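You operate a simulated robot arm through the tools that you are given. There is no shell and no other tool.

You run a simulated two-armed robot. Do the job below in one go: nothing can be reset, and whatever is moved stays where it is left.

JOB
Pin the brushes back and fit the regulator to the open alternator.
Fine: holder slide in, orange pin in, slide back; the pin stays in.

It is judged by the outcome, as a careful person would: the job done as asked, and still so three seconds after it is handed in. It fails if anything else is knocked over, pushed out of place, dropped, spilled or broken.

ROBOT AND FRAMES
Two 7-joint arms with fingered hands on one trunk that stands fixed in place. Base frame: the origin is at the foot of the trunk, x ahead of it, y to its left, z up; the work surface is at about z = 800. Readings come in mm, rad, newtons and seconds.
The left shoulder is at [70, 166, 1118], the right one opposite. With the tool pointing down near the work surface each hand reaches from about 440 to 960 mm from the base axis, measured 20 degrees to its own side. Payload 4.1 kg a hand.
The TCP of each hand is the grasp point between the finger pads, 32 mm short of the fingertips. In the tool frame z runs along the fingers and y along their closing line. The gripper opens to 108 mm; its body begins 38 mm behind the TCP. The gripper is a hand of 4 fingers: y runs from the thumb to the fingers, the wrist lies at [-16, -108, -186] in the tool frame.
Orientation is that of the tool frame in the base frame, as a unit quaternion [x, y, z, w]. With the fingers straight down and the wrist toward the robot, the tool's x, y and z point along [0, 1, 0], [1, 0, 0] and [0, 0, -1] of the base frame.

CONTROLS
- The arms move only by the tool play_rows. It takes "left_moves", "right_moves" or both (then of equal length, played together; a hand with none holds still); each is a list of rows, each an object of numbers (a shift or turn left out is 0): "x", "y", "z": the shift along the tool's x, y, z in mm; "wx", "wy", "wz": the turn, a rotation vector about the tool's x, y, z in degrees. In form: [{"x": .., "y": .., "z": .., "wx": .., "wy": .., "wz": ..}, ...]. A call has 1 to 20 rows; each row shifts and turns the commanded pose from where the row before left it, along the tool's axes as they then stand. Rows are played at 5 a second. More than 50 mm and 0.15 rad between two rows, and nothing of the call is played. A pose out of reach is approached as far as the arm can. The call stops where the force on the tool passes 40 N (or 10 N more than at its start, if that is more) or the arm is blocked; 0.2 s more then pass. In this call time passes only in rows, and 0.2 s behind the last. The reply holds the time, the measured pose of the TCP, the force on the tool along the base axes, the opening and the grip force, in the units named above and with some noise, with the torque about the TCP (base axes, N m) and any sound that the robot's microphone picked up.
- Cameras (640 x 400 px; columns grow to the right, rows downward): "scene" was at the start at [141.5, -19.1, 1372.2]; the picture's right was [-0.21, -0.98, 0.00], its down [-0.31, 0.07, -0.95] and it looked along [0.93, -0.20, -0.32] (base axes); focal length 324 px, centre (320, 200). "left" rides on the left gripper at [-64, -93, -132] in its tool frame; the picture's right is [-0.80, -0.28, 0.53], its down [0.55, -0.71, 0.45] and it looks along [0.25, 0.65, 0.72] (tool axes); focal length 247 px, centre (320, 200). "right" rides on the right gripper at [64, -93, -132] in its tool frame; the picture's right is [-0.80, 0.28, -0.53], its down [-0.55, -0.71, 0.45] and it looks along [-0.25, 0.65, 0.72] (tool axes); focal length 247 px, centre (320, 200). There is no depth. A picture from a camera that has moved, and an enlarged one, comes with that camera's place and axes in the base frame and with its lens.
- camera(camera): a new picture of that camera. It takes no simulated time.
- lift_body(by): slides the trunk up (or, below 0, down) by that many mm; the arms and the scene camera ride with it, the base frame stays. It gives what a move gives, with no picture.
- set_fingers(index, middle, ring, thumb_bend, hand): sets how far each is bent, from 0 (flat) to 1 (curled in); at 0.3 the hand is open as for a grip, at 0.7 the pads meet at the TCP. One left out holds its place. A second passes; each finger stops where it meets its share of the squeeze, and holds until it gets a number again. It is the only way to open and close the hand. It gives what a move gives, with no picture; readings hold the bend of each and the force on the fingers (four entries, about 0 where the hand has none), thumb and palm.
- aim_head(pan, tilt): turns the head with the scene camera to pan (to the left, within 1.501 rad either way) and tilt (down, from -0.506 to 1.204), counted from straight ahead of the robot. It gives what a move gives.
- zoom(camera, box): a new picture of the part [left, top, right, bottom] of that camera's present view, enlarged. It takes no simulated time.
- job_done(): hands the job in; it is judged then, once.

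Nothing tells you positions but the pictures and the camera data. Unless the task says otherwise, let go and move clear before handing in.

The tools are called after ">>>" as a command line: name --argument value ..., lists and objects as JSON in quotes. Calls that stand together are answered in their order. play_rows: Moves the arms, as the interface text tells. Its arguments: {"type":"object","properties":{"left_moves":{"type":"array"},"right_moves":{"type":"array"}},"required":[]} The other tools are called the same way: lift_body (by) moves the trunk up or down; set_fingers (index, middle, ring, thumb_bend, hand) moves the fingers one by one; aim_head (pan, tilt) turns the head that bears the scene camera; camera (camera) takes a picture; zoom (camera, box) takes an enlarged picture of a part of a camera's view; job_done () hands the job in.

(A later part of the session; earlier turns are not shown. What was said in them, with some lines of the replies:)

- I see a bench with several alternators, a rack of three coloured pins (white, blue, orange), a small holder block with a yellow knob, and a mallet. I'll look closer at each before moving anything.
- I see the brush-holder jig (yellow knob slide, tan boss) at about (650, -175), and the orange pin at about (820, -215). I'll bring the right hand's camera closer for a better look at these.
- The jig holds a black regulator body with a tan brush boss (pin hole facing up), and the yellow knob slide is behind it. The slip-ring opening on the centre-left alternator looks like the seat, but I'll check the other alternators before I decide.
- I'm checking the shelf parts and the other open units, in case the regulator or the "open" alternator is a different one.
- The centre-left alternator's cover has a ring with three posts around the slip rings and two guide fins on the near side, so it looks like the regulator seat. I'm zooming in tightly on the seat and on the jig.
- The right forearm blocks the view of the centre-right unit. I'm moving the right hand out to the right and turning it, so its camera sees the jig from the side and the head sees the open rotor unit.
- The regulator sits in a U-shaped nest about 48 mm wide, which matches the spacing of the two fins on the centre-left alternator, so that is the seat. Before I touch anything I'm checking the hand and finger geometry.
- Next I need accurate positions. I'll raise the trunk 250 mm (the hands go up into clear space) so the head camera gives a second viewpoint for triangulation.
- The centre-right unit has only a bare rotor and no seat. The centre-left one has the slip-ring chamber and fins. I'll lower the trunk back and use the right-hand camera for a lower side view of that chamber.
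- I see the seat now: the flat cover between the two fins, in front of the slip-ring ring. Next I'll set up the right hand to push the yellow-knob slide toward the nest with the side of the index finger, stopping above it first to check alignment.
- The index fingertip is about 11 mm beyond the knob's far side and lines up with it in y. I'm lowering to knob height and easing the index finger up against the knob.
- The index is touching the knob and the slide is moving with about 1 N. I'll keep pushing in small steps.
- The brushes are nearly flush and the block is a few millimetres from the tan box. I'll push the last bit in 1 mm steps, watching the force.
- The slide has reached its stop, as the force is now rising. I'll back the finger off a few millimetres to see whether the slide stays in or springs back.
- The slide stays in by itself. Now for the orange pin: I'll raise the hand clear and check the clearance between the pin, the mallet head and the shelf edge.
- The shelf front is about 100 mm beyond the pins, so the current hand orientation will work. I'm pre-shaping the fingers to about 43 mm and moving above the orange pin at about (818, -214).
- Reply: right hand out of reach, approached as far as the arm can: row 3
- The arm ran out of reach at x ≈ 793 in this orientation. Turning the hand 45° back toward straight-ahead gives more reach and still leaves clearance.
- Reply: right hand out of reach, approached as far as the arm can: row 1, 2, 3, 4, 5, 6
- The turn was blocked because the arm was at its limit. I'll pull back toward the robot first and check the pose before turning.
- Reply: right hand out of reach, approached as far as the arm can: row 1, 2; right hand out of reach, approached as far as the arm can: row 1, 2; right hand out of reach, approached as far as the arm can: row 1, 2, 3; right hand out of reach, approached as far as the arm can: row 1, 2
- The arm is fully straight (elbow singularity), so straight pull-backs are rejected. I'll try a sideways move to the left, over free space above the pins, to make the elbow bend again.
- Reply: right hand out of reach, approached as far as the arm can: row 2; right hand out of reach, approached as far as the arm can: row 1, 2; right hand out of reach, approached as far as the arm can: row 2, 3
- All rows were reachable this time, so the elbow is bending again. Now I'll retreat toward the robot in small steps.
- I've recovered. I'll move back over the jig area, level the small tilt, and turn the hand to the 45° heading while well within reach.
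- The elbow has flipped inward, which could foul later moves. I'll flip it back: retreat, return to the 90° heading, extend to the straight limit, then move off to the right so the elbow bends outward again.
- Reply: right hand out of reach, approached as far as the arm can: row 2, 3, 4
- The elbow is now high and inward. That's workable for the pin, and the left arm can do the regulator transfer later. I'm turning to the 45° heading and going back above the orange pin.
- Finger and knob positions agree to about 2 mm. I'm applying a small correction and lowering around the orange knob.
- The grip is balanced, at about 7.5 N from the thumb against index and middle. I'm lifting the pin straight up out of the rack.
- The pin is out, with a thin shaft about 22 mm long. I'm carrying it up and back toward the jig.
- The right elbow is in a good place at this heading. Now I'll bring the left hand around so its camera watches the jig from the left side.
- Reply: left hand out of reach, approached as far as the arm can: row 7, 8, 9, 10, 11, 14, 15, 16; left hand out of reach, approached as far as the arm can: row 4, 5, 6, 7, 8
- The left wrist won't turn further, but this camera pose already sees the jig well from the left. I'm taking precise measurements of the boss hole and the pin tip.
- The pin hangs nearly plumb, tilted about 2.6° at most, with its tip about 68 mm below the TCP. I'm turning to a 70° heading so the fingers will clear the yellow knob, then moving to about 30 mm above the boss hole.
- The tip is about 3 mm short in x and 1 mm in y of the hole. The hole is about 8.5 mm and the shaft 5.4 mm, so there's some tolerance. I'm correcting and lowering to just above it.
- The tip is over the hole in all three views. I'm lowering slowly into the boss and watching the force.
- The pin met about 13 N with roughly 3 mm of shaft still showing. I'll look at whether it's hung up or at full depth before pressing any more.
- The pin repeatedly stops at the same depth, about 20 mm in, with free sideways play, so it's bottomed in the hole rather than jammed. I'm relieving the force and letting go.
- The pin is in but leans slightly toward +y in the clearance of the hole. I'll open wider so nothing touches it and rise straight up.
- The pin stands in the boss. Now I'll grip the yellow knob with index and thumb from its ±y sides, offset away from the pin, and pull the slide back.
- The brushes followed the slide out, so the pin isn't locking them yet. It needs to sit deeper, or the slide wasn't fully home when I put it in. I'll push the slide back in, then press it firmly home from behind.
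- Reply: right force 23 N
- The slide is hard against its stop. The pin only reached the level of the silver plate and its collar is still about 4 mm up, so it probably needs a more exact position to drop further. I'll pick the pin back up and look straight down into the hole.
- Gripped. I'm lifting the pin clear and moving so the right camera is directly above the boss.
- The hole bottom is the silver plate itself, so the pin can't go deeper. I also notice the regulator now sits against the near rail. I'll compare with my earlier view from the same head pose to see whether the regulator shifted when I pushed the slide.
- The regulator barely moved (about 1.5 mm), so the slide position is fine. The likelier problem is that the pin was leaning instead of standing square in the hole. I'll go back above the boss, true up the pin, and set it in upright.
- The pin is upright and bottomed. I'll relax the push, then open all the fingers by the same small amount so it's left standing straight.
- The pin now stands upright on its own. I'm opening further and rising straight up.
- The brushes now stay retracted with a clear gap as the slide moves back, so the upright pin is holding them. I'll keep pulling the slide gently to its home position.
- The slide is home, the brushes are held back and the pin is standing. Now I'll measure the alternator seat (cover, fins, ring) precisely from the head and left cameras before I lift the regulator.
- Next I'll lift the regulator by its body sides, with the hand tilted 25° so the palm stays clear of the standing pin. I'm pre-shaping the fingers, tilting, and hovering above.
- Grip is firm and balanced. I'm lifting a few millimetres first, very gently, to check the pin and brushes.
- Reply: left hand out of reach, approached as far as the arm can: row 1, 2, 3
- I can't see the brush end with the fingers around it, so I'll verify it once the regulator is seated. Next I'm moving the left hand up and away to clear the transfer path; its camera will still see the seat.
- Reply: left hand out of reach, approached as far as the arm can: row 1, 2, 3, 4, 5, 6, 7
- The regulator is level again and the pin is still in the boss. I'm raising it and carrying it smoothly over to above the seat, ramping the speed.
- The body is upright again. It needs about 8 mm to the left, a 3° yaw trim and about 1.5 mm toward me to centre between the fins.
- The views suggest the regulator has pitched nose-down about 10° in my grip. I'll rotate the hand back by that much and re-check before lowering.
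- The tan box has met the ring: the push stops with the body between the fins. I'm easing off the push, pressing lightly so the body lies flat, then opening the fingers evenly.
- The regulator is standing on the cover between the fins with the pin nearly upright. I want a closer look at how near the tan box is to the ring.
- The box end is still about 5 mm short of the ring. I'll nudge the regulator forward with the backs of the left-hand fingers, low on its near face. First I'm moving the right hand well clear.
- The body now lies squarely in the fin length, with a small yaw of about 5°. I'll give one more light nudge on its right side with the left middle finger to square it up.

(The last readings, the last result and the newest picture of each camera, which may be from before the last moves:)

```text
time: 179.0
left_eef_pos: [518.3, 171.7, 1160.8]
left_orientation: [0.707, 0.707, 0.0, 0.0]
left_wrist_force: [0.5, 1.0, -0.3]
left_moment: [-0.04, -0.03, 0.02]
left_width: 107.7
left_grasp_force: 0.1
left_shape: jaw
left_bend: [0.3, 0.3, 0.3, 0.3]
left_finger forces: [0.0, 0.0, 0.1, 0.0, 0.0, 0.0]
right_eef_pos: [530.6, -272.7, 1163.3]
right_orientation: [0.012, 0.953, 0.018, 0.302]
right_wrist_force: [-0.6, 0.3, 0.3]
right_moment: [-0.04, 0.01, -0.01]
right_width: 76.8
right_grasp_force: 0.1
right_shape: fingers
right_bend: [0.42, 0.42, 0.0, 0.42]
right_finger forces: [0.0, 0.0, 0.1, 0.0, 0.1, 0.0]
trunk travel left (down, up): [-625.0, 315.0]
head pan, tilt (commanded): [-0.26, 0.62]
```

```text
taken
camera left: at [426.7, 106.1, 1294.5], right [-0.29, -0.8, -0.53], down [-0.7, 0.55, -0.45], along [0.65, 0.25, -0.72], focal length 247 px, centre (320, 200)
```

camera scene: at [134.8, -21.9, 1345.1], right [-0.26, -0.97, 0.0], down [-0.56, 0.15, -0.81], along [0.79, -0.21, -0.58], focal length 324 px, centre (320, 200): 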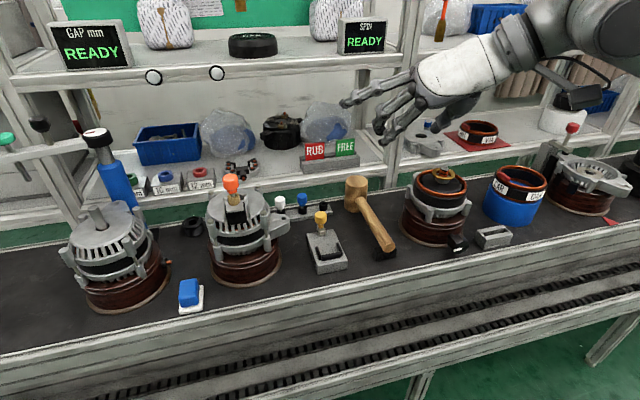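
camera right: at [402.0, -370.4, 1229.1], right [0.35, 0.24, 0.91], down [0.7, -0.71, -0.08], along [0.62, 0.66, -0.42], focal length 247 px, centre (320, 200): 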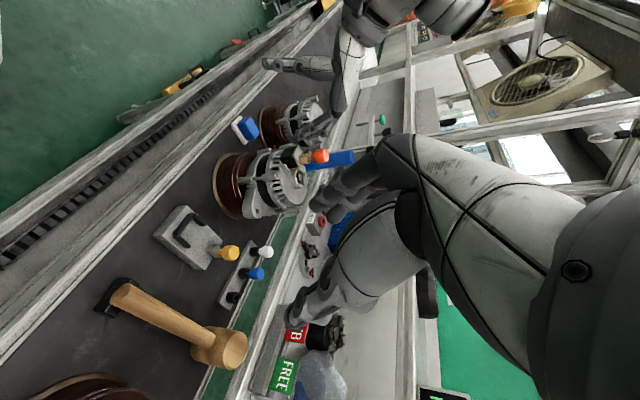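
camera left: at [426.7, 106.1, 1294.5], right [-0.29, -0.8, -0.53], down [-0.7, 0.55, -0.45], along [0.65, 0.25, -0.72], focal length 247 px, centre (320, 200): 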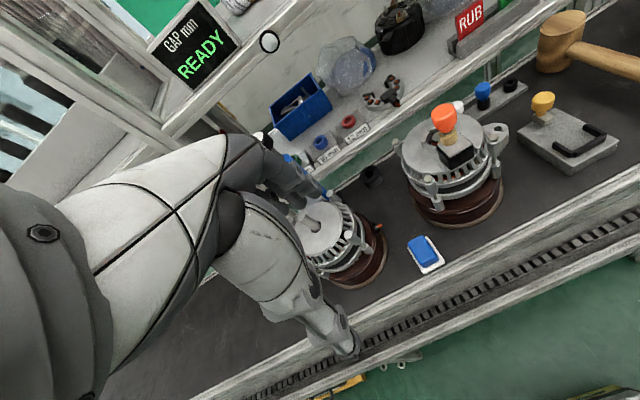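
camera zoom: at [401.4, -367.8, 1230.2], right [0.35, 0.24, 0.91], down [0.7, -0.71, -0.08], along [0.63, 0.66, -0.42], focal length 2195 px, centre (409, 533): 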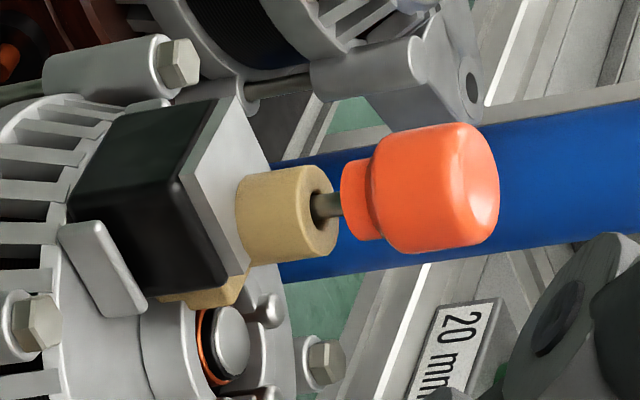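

>>> zoom --camera "left" --box '[425, 100, 485, 170]'

>>> zoom --camera "left" --box '[430, 120, 470, 160]'

>>> zoom --camera "right" --box '[290, 160, 315, 185]'

```text
5.71 times, centred on (455, 135) of left
camera zoom: at [426.7, 106.1, 1294.5], right [-0.29, -0.8, -0.53], down [-0.7, 0.55, -0.45], along [0.65, 0.25, -0.72], focal length 1411 px, centre (-451, 571)
```

zoom: 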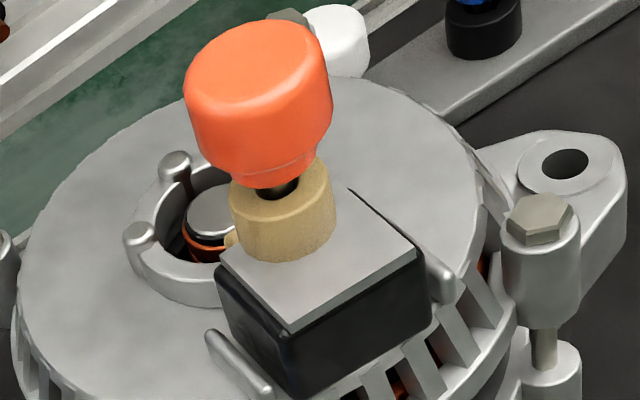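

```text
10.00 times, centred on (450, 140) of left
camera zoom: at [426.7, 106.1, 1294.5], right [-0.29, -0.8, -0.53], down [-0.7, 0.55, -0.45], along [0.65, 0.25, -0.72], focal length 2470 px, centre (-980, 800)
```

zoom: 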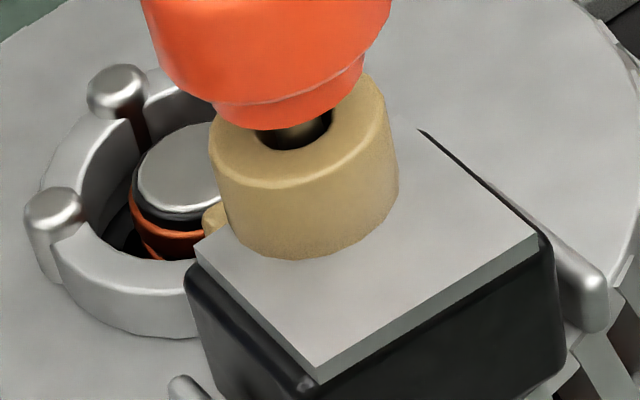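

```text
16.00 times, centred on (302, 172) of right
camera zoom: at [401.4, -367.8, 1230.2], right [0.35, 0.24, 0.91], down [0.7, -0.71, -0.08], along [0.63, 0.66, -0.42], focal length 3952 px, centre (600, 640)
```

zoom: 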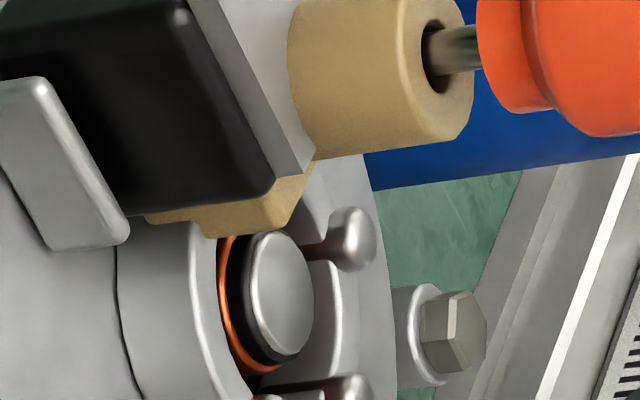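

The box is now overhanging the ring right beside the slip rings. I'll push a little further until I feel it actually seat against the ring.

>>> play_rows --left_moves '[{"x": -47}, {"x": -47}, {"x": -47}, {"x": -46, "y": 8}, {"z": 40}, {"z": 40}, {"z": 40}, {"z": 30}, {"y": 8}, {"y": 8}, {"y": 4}, {"z": 0}]'

>>> play_rows --left_moves '[{"y": 1}, {"y": 1}, {"z": 0}]'

>>> play_rows --left_moves '[{"y": 1}, {"z": 0}]'

>>> zoom --camera "right" --box '[285, 135, 335, 185]'

```text
time: 181.6
left_eef_pos: [546.5, -18.9, 1009.6]
left_orientation: [0.708, 0.706, 0.0, 0.0]
left_wrist_force: [-0.5, -0.2, -0.3]
left_moment: [-0.02, -0.02, -0.01]
left_width: 107.6
left_grasp_force: 0.1
left_shape: jaw
left_bend: [0.3, 0.3, 0.3, 0.3]
left_finger forces: [0.1, 0.0, 0.1, 0.0, 0.0, 0.0]
right_eef_pos: [530.2, -275.7, 1161.6]
right_orientation: [0.013, 0.954, 0.019, 0.3]
right_wrist_force: [-0.9, -0.2, 0.0]
right_moment: [-0.01, 0.0, -0.02]
right_width: 76.9
right_grasp_force: 0.1
right_shape: fingers
right_bend: [0.42, 0.42, 0.0, 0.42]
right_finger forces: [0.0, 0.0, 0.0, 0.0, 0.1, 0.1]
trunk travel left (down, up): [-625.0, 315.0]
head pan, tilt (commanded): [-0.26, 0.62]
```

```text
time: 182.4
left_eef_pos: [548.5, -19.2, 1012.1]
left_orientation: [0.707, 0.707, 0.001, 0.0]
left_wrist_force: [0.4, -0.8, 0.9]
left_moment: [-0.01, 0.0, 0.02]
left_width: 108.0
left_grasp_force: 0.1
left_shape: jaw
left_bend: [0.3, 0.3, 0.3, 0.3]
left_finger forces: [0.0, 0.0, 0.1, 0.0, 0.1, 0.0]
right_eef_pos: [530.4, -277.0, 1162.9]
right_orientation: [0.013, 0.953, 0.018, 0.301]
right_wrist_force: [0.3, -0.7, -0.1]
right_moment: [0.0, -0.02, -0.03]
right_width: 76.9
right_grasp_force: 0.0
right_shape: fingers
right_bend: [0.42, 0.42, 0.0, 0.42]
right_finger forces: [0.1, 0.0, 0.0, 0.1, 0.0, 0.1]
trunk travel left (down, up): [-625.0, 315.0]
head pan, tilt (commanded): [-0.26, 0.62]
```

```text
time: 183.0
left_eef_pos: [548.1, -19.0, 1010.2]
left_orientation: [0.708, 0.707, 0.0, 0.001]
left_wrist_force: [-0.5, -0.7, -0.1]
left_moment: [0.01, -0.03, 0.02]
left_width: 107.7
left_grasp_force: 0.1
left_shape: jaw
left_bend: [0.3, 0.3, 0.3, 0.3]
left_finger forces: [0.1, 0.0, 0.1, 0.1, 0.0, 0.0]
right_eef_pos: [531.4, -276.4, 1163.3]
right_orientation: [0.013, 0.953, 0.019, 0.301]
right_wrist_force: [0.7, 0.4, 0.2]
right_moment: [-0.01, -0.02, -0.02]
right_width: 77.0
right_grasp_force: 0.1
right_shape: fingers
right_bend: [0.42, 0.42, 0.0, 0.42]
right_finger forces: [0.0, 0.0, 0.0, 0.0, 0.0, 0.0]
trunk travel left (down, up): [-625.0, 315.0]
head pan, tilt (commanded): [-0.26, 0.62]
```

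```text
8.00 times, centred on (310, 160) of right
camera zoom: at [402.3, -370.5, 1229.0], right [0.35, 0.24, 0.91], down [0.7, -0.71, -0.08], along [0.62, 0.66, -0.42], focal length 1976 px, centre (400, 520)
```

zoom: 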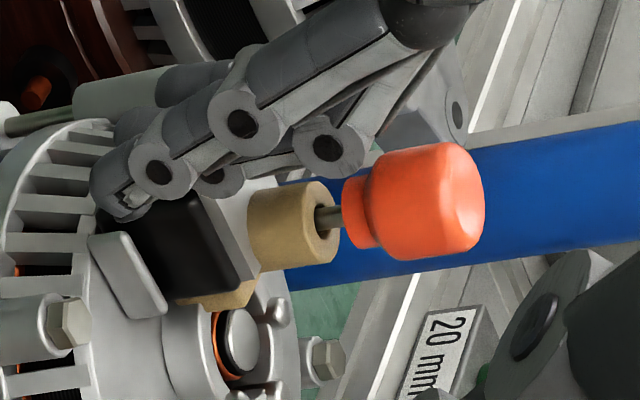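

>>> play_rows --left_moves '[{"y": 1}, {"y": 1}, {"y": 1}, {"z": 0}]'

>>> play_rows --left_moves '[{"y": 1}, {"z": 0}]'

>>> play_rows --left_moves '[{"y": 1}, {"z": 0}]'

>>> zoom --camera "right" --box '[285, 135, 335, 185]'

```text
time: 184.0
left_eef_pos: [552.7, -17.7, 1010.5]
left_orientation: [0.708, 0.707, 0.0, 0.0]
left_wrist_force: [-0.2, 0.1, 0.5]
left_moment: [-0.05, 0.01, 0.0]
left_width: 107.8
left_grasp_force: 0.1
left_shape: jaw
left_bend: [0.3, 0.3, 0.3, 0.3]
left_finger forces: [0.0, 0.0, 0.0, 0.0, 0.0, 0.0]
right_eef_pos: [529.6, -276.2, 1162.9]
right_orientation: [0.012, 0.954, 0.019, 0.3]
right_wrist_force: [0.6, 0.4, 0.1]
right_moment: [0.0, 0.0, -0.03]
right_width: 76.6
right_grasp_force: 0.1
right_shape: fingers
right_bend: [0.42, 0.42, 0.0, 0.42]
right_finger forces: [0.1, 0.0, 0.0, 0.0, 0.1, 0.1]
trunk travel left (down, up): [-625.0, 315.0]
head pan, tilt (commanded): [-0.26, 0.62]
```

```text
time: 184.6
left_eef_pos: [552.9, -19.7, 1010.0]
left_orientation: [0.708, 0.706, 0.0, -0.001]
left_wrist_force: [-0.8, 0.3, 0.3]
left_moment: [0.03, -0.04, 0.01]
left_width: 107.7
left_grasp_force: 0.0
left_shape: jaw
left_bend: [0.3, 0.3, 0.3, 0.3]
left_finger forces: [0.1, 0.8, 0.0, 0.1, 0.0, 0.0]
right_eef_pos: [531.5, -275.3, 1162.9]
right_orientation: [0.012, 0.954, 0.019, 0.3]
right_wrist_force: [0.7, 0.1, 0.5]
right_moment: [-0.01, 0.02, 0.0]
right_width: 77.1
right_grasp_force: 0.0
right_shape: fingers
right_bend: [0.42, 0.42, 0.0, 0.42]
right_finger forces: [0.1, 0.0, 0.0, 0.0, 0.0, 0.0]
trunk travel left (down, up): [-625.0, 315.0]
head pan, tilt (commanded): [-0.26, 0.62]
```

```text
time: 185.2
left_eef_pos: [553.7, -18.0, 1010.4]
left_orientation: [0.708, 0.707, 0.0, 0.0]
left_wrist_force: [-0.2, 0.1, 1.4]
left_moment: [0.02, -0.02, -0.01]
left_width: 107.8
left_grasp_force: 0.0
left_shape: jaw
left_bend: [0.3, 0.3, 0.3, 0.3]
left_finger forces: [0.0, 0.5, 0.0, 0.0, 0.1, 0.0]
right_eef_pos: [531.9, -276.1, 1162.8]
right_orientation: [0.012, 0.954, 0.018, 0.3]
right_wrist_force: [0.3, 0.1, -0.7]
right_moment: [0.01, -0.01, 0.0]
right_width: 76.8
right_grasp_force: 0.0
right_shape: fingers
right_bend: [0.42, 0.42, 0.0, 0.42]
right_finger forces: [0.0, 0.0, 0.0, 0.0, 0.0, 0.0]
trunk travel left (down, up): [-625.0, 315.0]
head pan, tilt (commanded): [-0.26, 0.62]
```

```text
8.00 times, centred on (310, 160) of right
camera zoom: at [402.1, -370.5, 1229.0], right [0.35, 0.24, 0.91], down [0.7, -0.71, -0.08], along [0.62, 0.66, -0.42], focal length 1976 px, centre (400, 520)
```

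zoom: 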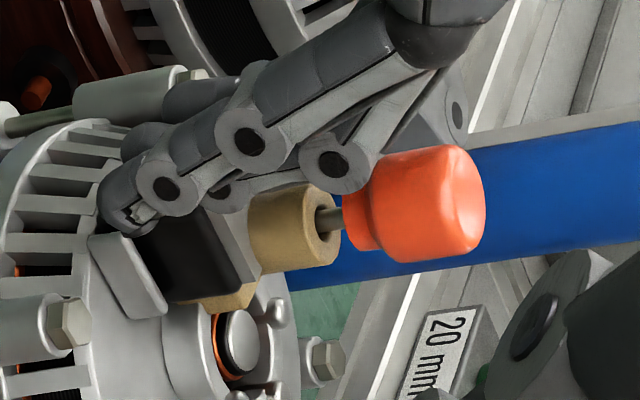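

>>> play_rows --left_moves '[{"y": 1}, {"z": 0}]'

>>> play_rows --left_moves '[{"y": 1}, {"z": 0}]'

>>> play_rows --left_moves '[{"y": 1}, {"z": 0}]'

>>> zoom --camera "right" --box '[290, 145, 325, 185]'

```text
time: 185.8
left_eef_pos: [555.4, -19.7, 1011.5]
left_orientation: [0.707, 0.707, -0.001, 0.0]
left_wrist_force: [-0.9, -0.1, 0.0]
left_moment: [0.01, -0.03, 0.01]
left_width: 107.7
left_grasp_force: 0.0
left_shape: jaw
left_bend: [0.3, 0.3, 0.3, 0.3]
left_finger forces: [0.0, 0.4, 0.0, 0.0, 0.1, 0.0]
right_eef_pos: [531.4, -274.9, 1162.5]
right_orientation: [0.013, 0.953, 0.02, 0.301]
right_wrist_force: [-0.8, -0.5, -0.3]
right_moment: [-0.02, -0.02, -0.01]
right_width: 76.8
right_grasp_force: 0.1
right_shape: fingers
right_bend: [0.42, 0.42, 0.0, 0.42]
right_finger forces: [0.0, 0.0, 0.0, 0.0, 0.0, 0.1]
trunk travel left (down, up): [-625.0, 315.0]
head pan, tilt (commanded): [-0.26, 0.62]
```

```text
time: 186.4
left_eef_pos: [555.9, -19.0, 1010.2]
left_orientation: [0.708, 0.707, 0.0, 0.0]
left_wrist_force: [-0.2, -0.2, 0.3]
left_moment: [-0.01, 0.0, 0.0]
left_width: 107.7
left_grasp_force: 0.0
left_shape: jaw
left_bend: [0.3, 0.3, 0.3, 0.3]
left_finger forces: [0.0, 0.4, 0.0, 0.0, 0.0, 0.0]
right_eef_pos: [530.9, -276.3, 1162.4]
right_orientation: [0.012, 0.953, 0.019, 0.301]
right_wrist_force: [0.2, 0.0, -0.6]
right_moment: [0.0, 0.01, 0.04]
right_width: 76.8
right_grasp_force: 0.1
right_shape: fingers
right_bend: [0.42, 0.42, 0.0, 0.42]
right_finger forces: [0.1, 0.0, 0.1, 0.1, 0.0, 0.0]
trunk travel left (down, up): [-625.0, 315.0]
head pan, tilt (commanded): [-0.26, 0.62]
```

```text
time: 187.0
left_eef_pos: [558.2, -19.6, 1009.9]
left_orientation: [0.708, 0.707, 0.0, 0.0]
left_wrist_force: [0.4, -0.3, 1.6]
left_moment: [0.03, -0.15, 0.01]
left_width: 107.5
left_grasp_force: 0.0
left_shape: jaw
left_bend: [0.3, 0.3, 0.3, 0.3]
left_finger forces: [0.1, 1.8, 0.0, 0.0, 0.1, 0.0]
right_eef_pos: [530.3, -275.7, 1162.8]
right_orientation: [0.013, 0.953, 0.018, 0.302]
right_wrist_force: [-0.3, -0.2, 0.2]
right_moment: [0.02, 0.01, -0.01]
right_width: 76.9
right_grasp_force: 0.1
right_shape: fingers
right_bend: [0.42, 0.42, 0.0, 0.42]
right_finger forces: [0.1, 0.0, 0.0, 0.0, 0.1, 0.0]
trunk travel left (down, up): [-625.0, 315.0]
head pan, tilt (commanded): [-0.26, 0.62]
```

```text
10.00 times, centred on (308, 165) of right
camera zoom: at [402.0, -370.5, 1229.1], right [0.35, 0.24, 0.91], down [0.7, -0.71, -0.08], along [0.62, 0.66, -0.42], focal length 2470 px, centre (445, 550)
```

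zoom: 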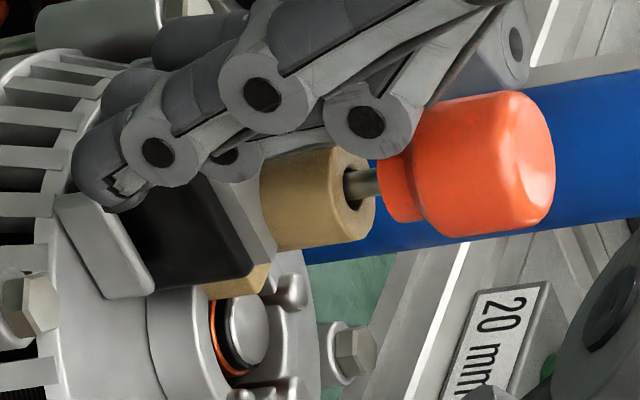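

The force stepped up to 1.8 N, so it's now against the ring. I'm backing the left hand off and away, then inspecting everything.

>>> play_rows --left_moves '[{"y": -8}, {"y": -30}, {"z": -40}, {"z": -45}, {"z": -45}, {"x": 45, "z": -20}, {"x": 48}, {"x": 48}, {"x": 48}]'

>>> zoom --camera "scene" --box '[220, 165, 260, 235]'

>>> zoom --camera "left" --box '[425, 100, 485, 170]'

>>> zoom --camera "right" --box '[290, 145, 325, 185]'

>>> zoom --camera "scene" --box '[215, 185, 265, 235]'

```text
time: 189.0
left_eef_pos: [520.3, 174.2, 1157.1]
left_orientation: [0.708, 0.706, -0.001, -0.001]
left_wrist_force: [-0.2, 0.6, -0.4]
left_moment: [-0.05, 0.01, -0.01]
left_width: 107.8
left_grasp_force: 0.1
left_shape: jaw
left_bend: [0.3, 0.3, 0.3, 0.3]
left_finger forces: [0.0, 0.1, 0.1, 0.1, 0.0, 0.1]
right_eef_pos: [530.7, -273.8, 1164.2]
right_orientation: [0.012, 0.953, 0.018, 0.302]
right_wrist_force: [0.0, 0.1, 0.4]
right_moment: [-0.02, 0.0, 0.0]
right_width: 76.8
right_grasp_force: 0.0
right_shape: fingers
right_bend: [0.42, 0.42, 0.0, 0.42]
right_finger forces: [0.1, 0.0, 0.0, 0.0, 0.0, 0.1]
trunk travel left (down, up): [-625.0, 315.0]
head pan, tilt (commanded): [-0.26, 0.62]
```

```text
5.71 times, centred on (240, 200) of scene
camera zoom: at [134.4, -18.9, 1345.2], right [-0.26, -0.97, 0.0], down [-0.56, 0.15, -0.81], along [0.79, -0.21, -0.58], focal length 1849 px, centre (777, 200)
```

zoom: 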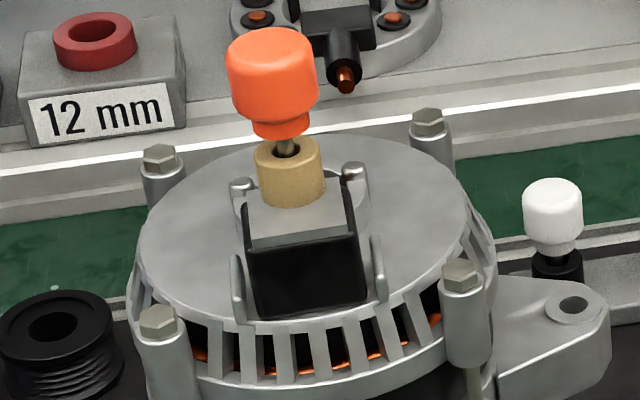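

```text
5.71 times, centred on (455, 135) of left
camera zoom: at [427.6, 108.7, 1291.2], right [-0.29, -0.8, -0.53], down [-0.7, 0.55, -0.45], along [0.65, 0.25, -0.72], focal length 1411 px, centre (-451, 571)
```

zoom: 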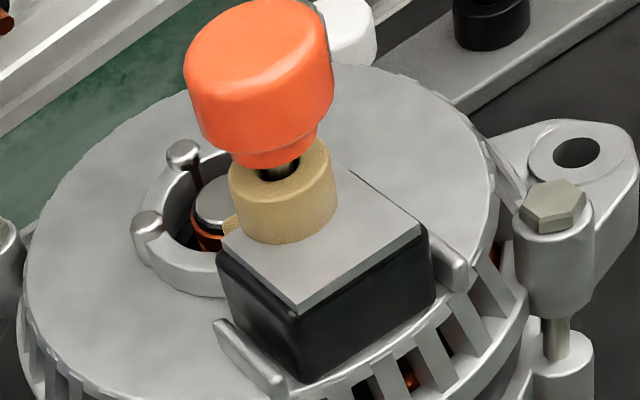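

```text
10.00 times, centred on (308, 165) of right
camera zoom: at [401.4, -367.7, 1230.2], right [0.35, 0.24, 0.91], down [0.7, -0.71, -0.08], along [0.63, 0.66, -0.42], focal length 2470 px, centre (445, 550)
```

zoom: 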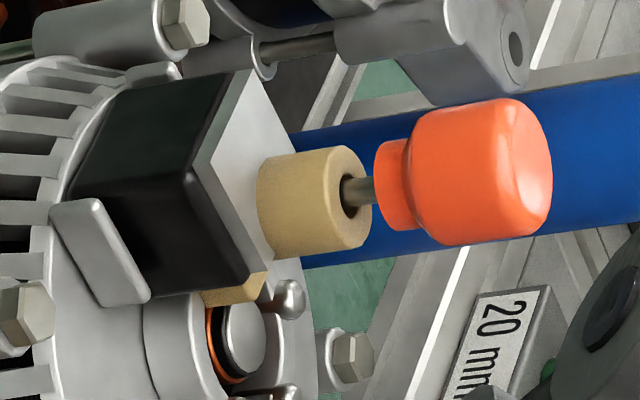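

```text
8.00 times, centred on (240, 210) of scene
camera zoom: at [134.4, -18.9, 1345.2], right [-0.26, -0.97, 0.0], down [-0.56, 0.15, -0.81], along [0.79, -0.21, -0.58], focal length 2589 px, centre (960, 120)
```

zoom: 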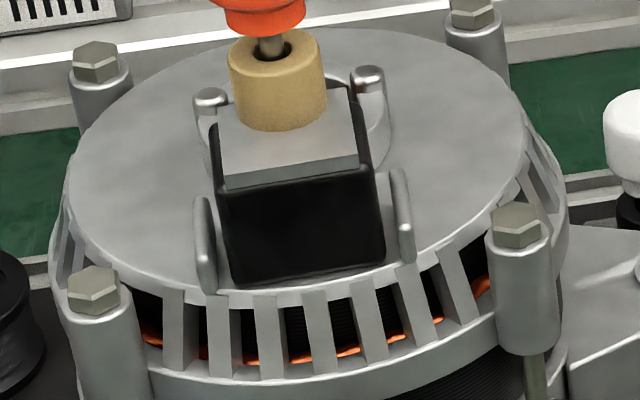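

>>> zoom --camera "left" --box '[425, 125, 455, 155]'

>>> zoom --camera "right" --box '[292, 165, 312, 185]'

>>> zoom --camera "scene" --box '[280, 175, 380, 275]'

```text
13.33 times, centred on (440, 140) of left
camera zoom: at [427.6, 108.7, 1291.2], right [-0.29, -0.8, -0.53], down [-0.7, 0.55, -0.45], along [0.65, 0.25, -0.72], focal length 3293 px, centre (-1280, 1000)
```

zoom: 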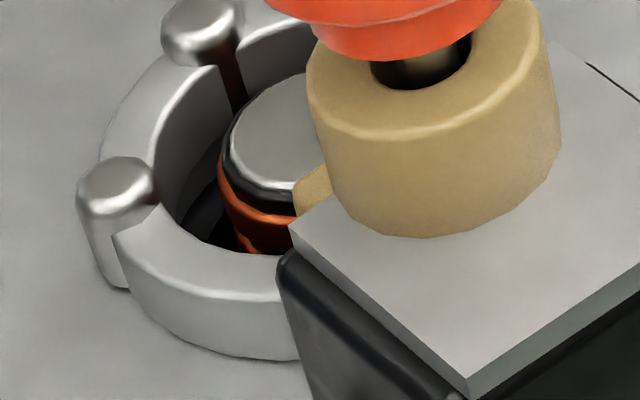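

```text
16.00 times, centred on (302, 175) of right
camera zoom: at [401.4, -367.7, 1230.2], right [0.35, 0.24, 0.91], down [0.7, -0.71, -0.08], along [0.63, 0.66, -0.42], focal length 3952 px, centre (608, 600)
```

zoom: 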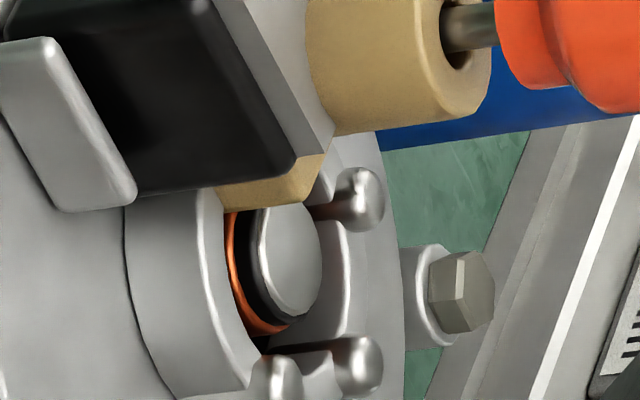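

```text
4.00 times, centred on (330, 225) of scene
camera zoom: at [134.4, -18.9, 1345.2], right [-0.26, -0.97, 0.0], down [-0.56, 0.15, -0.81], along [0.79, -0.21, -0.58], focal length 1294 px, centre (280, 100)
```

zoom: 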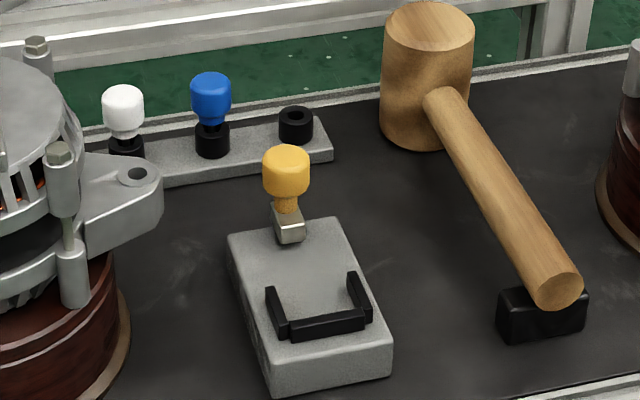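

The regulator body sits level between the fins, its brush box over the ring at the slip rings. The orange pin stands in its boss, no brushes show, and the jig slide is back home. Nothing else looks disturbed and both hands are clear, so I'm handing it in.

>>> job_done

```text
The job is handed in.
```

The regulator is fitted to the open alternator (the one with the slip-ring opening), with its brushes pinned back and the orange pin in. I've handed the job in.

- **Brushes:** I pushed the slide in and put the orange pin in the hole, but it leaned and the brushes came back out when I pulled the slide. I pushed the slide back in and set the pin upright. After that the brushes stayed back as I pulled the slide home.
- **Regulator:** It sits level between the two fins on the cover. Its brush box reaches over the ring to the slip rings and may be touching the shaft lightly.
- **Pin:** The hole is wider than the pin, so it stands loose in it. It was nearly upright when I handed in.
- **What I couldn't see:** My fingers hid the brush ends while I carried the regulator. In the pictures after I set it down, no brushes were showing.
- **The rest of the bench:** I saw nothing else moved or knocked, and both hands were clear at hand-in.
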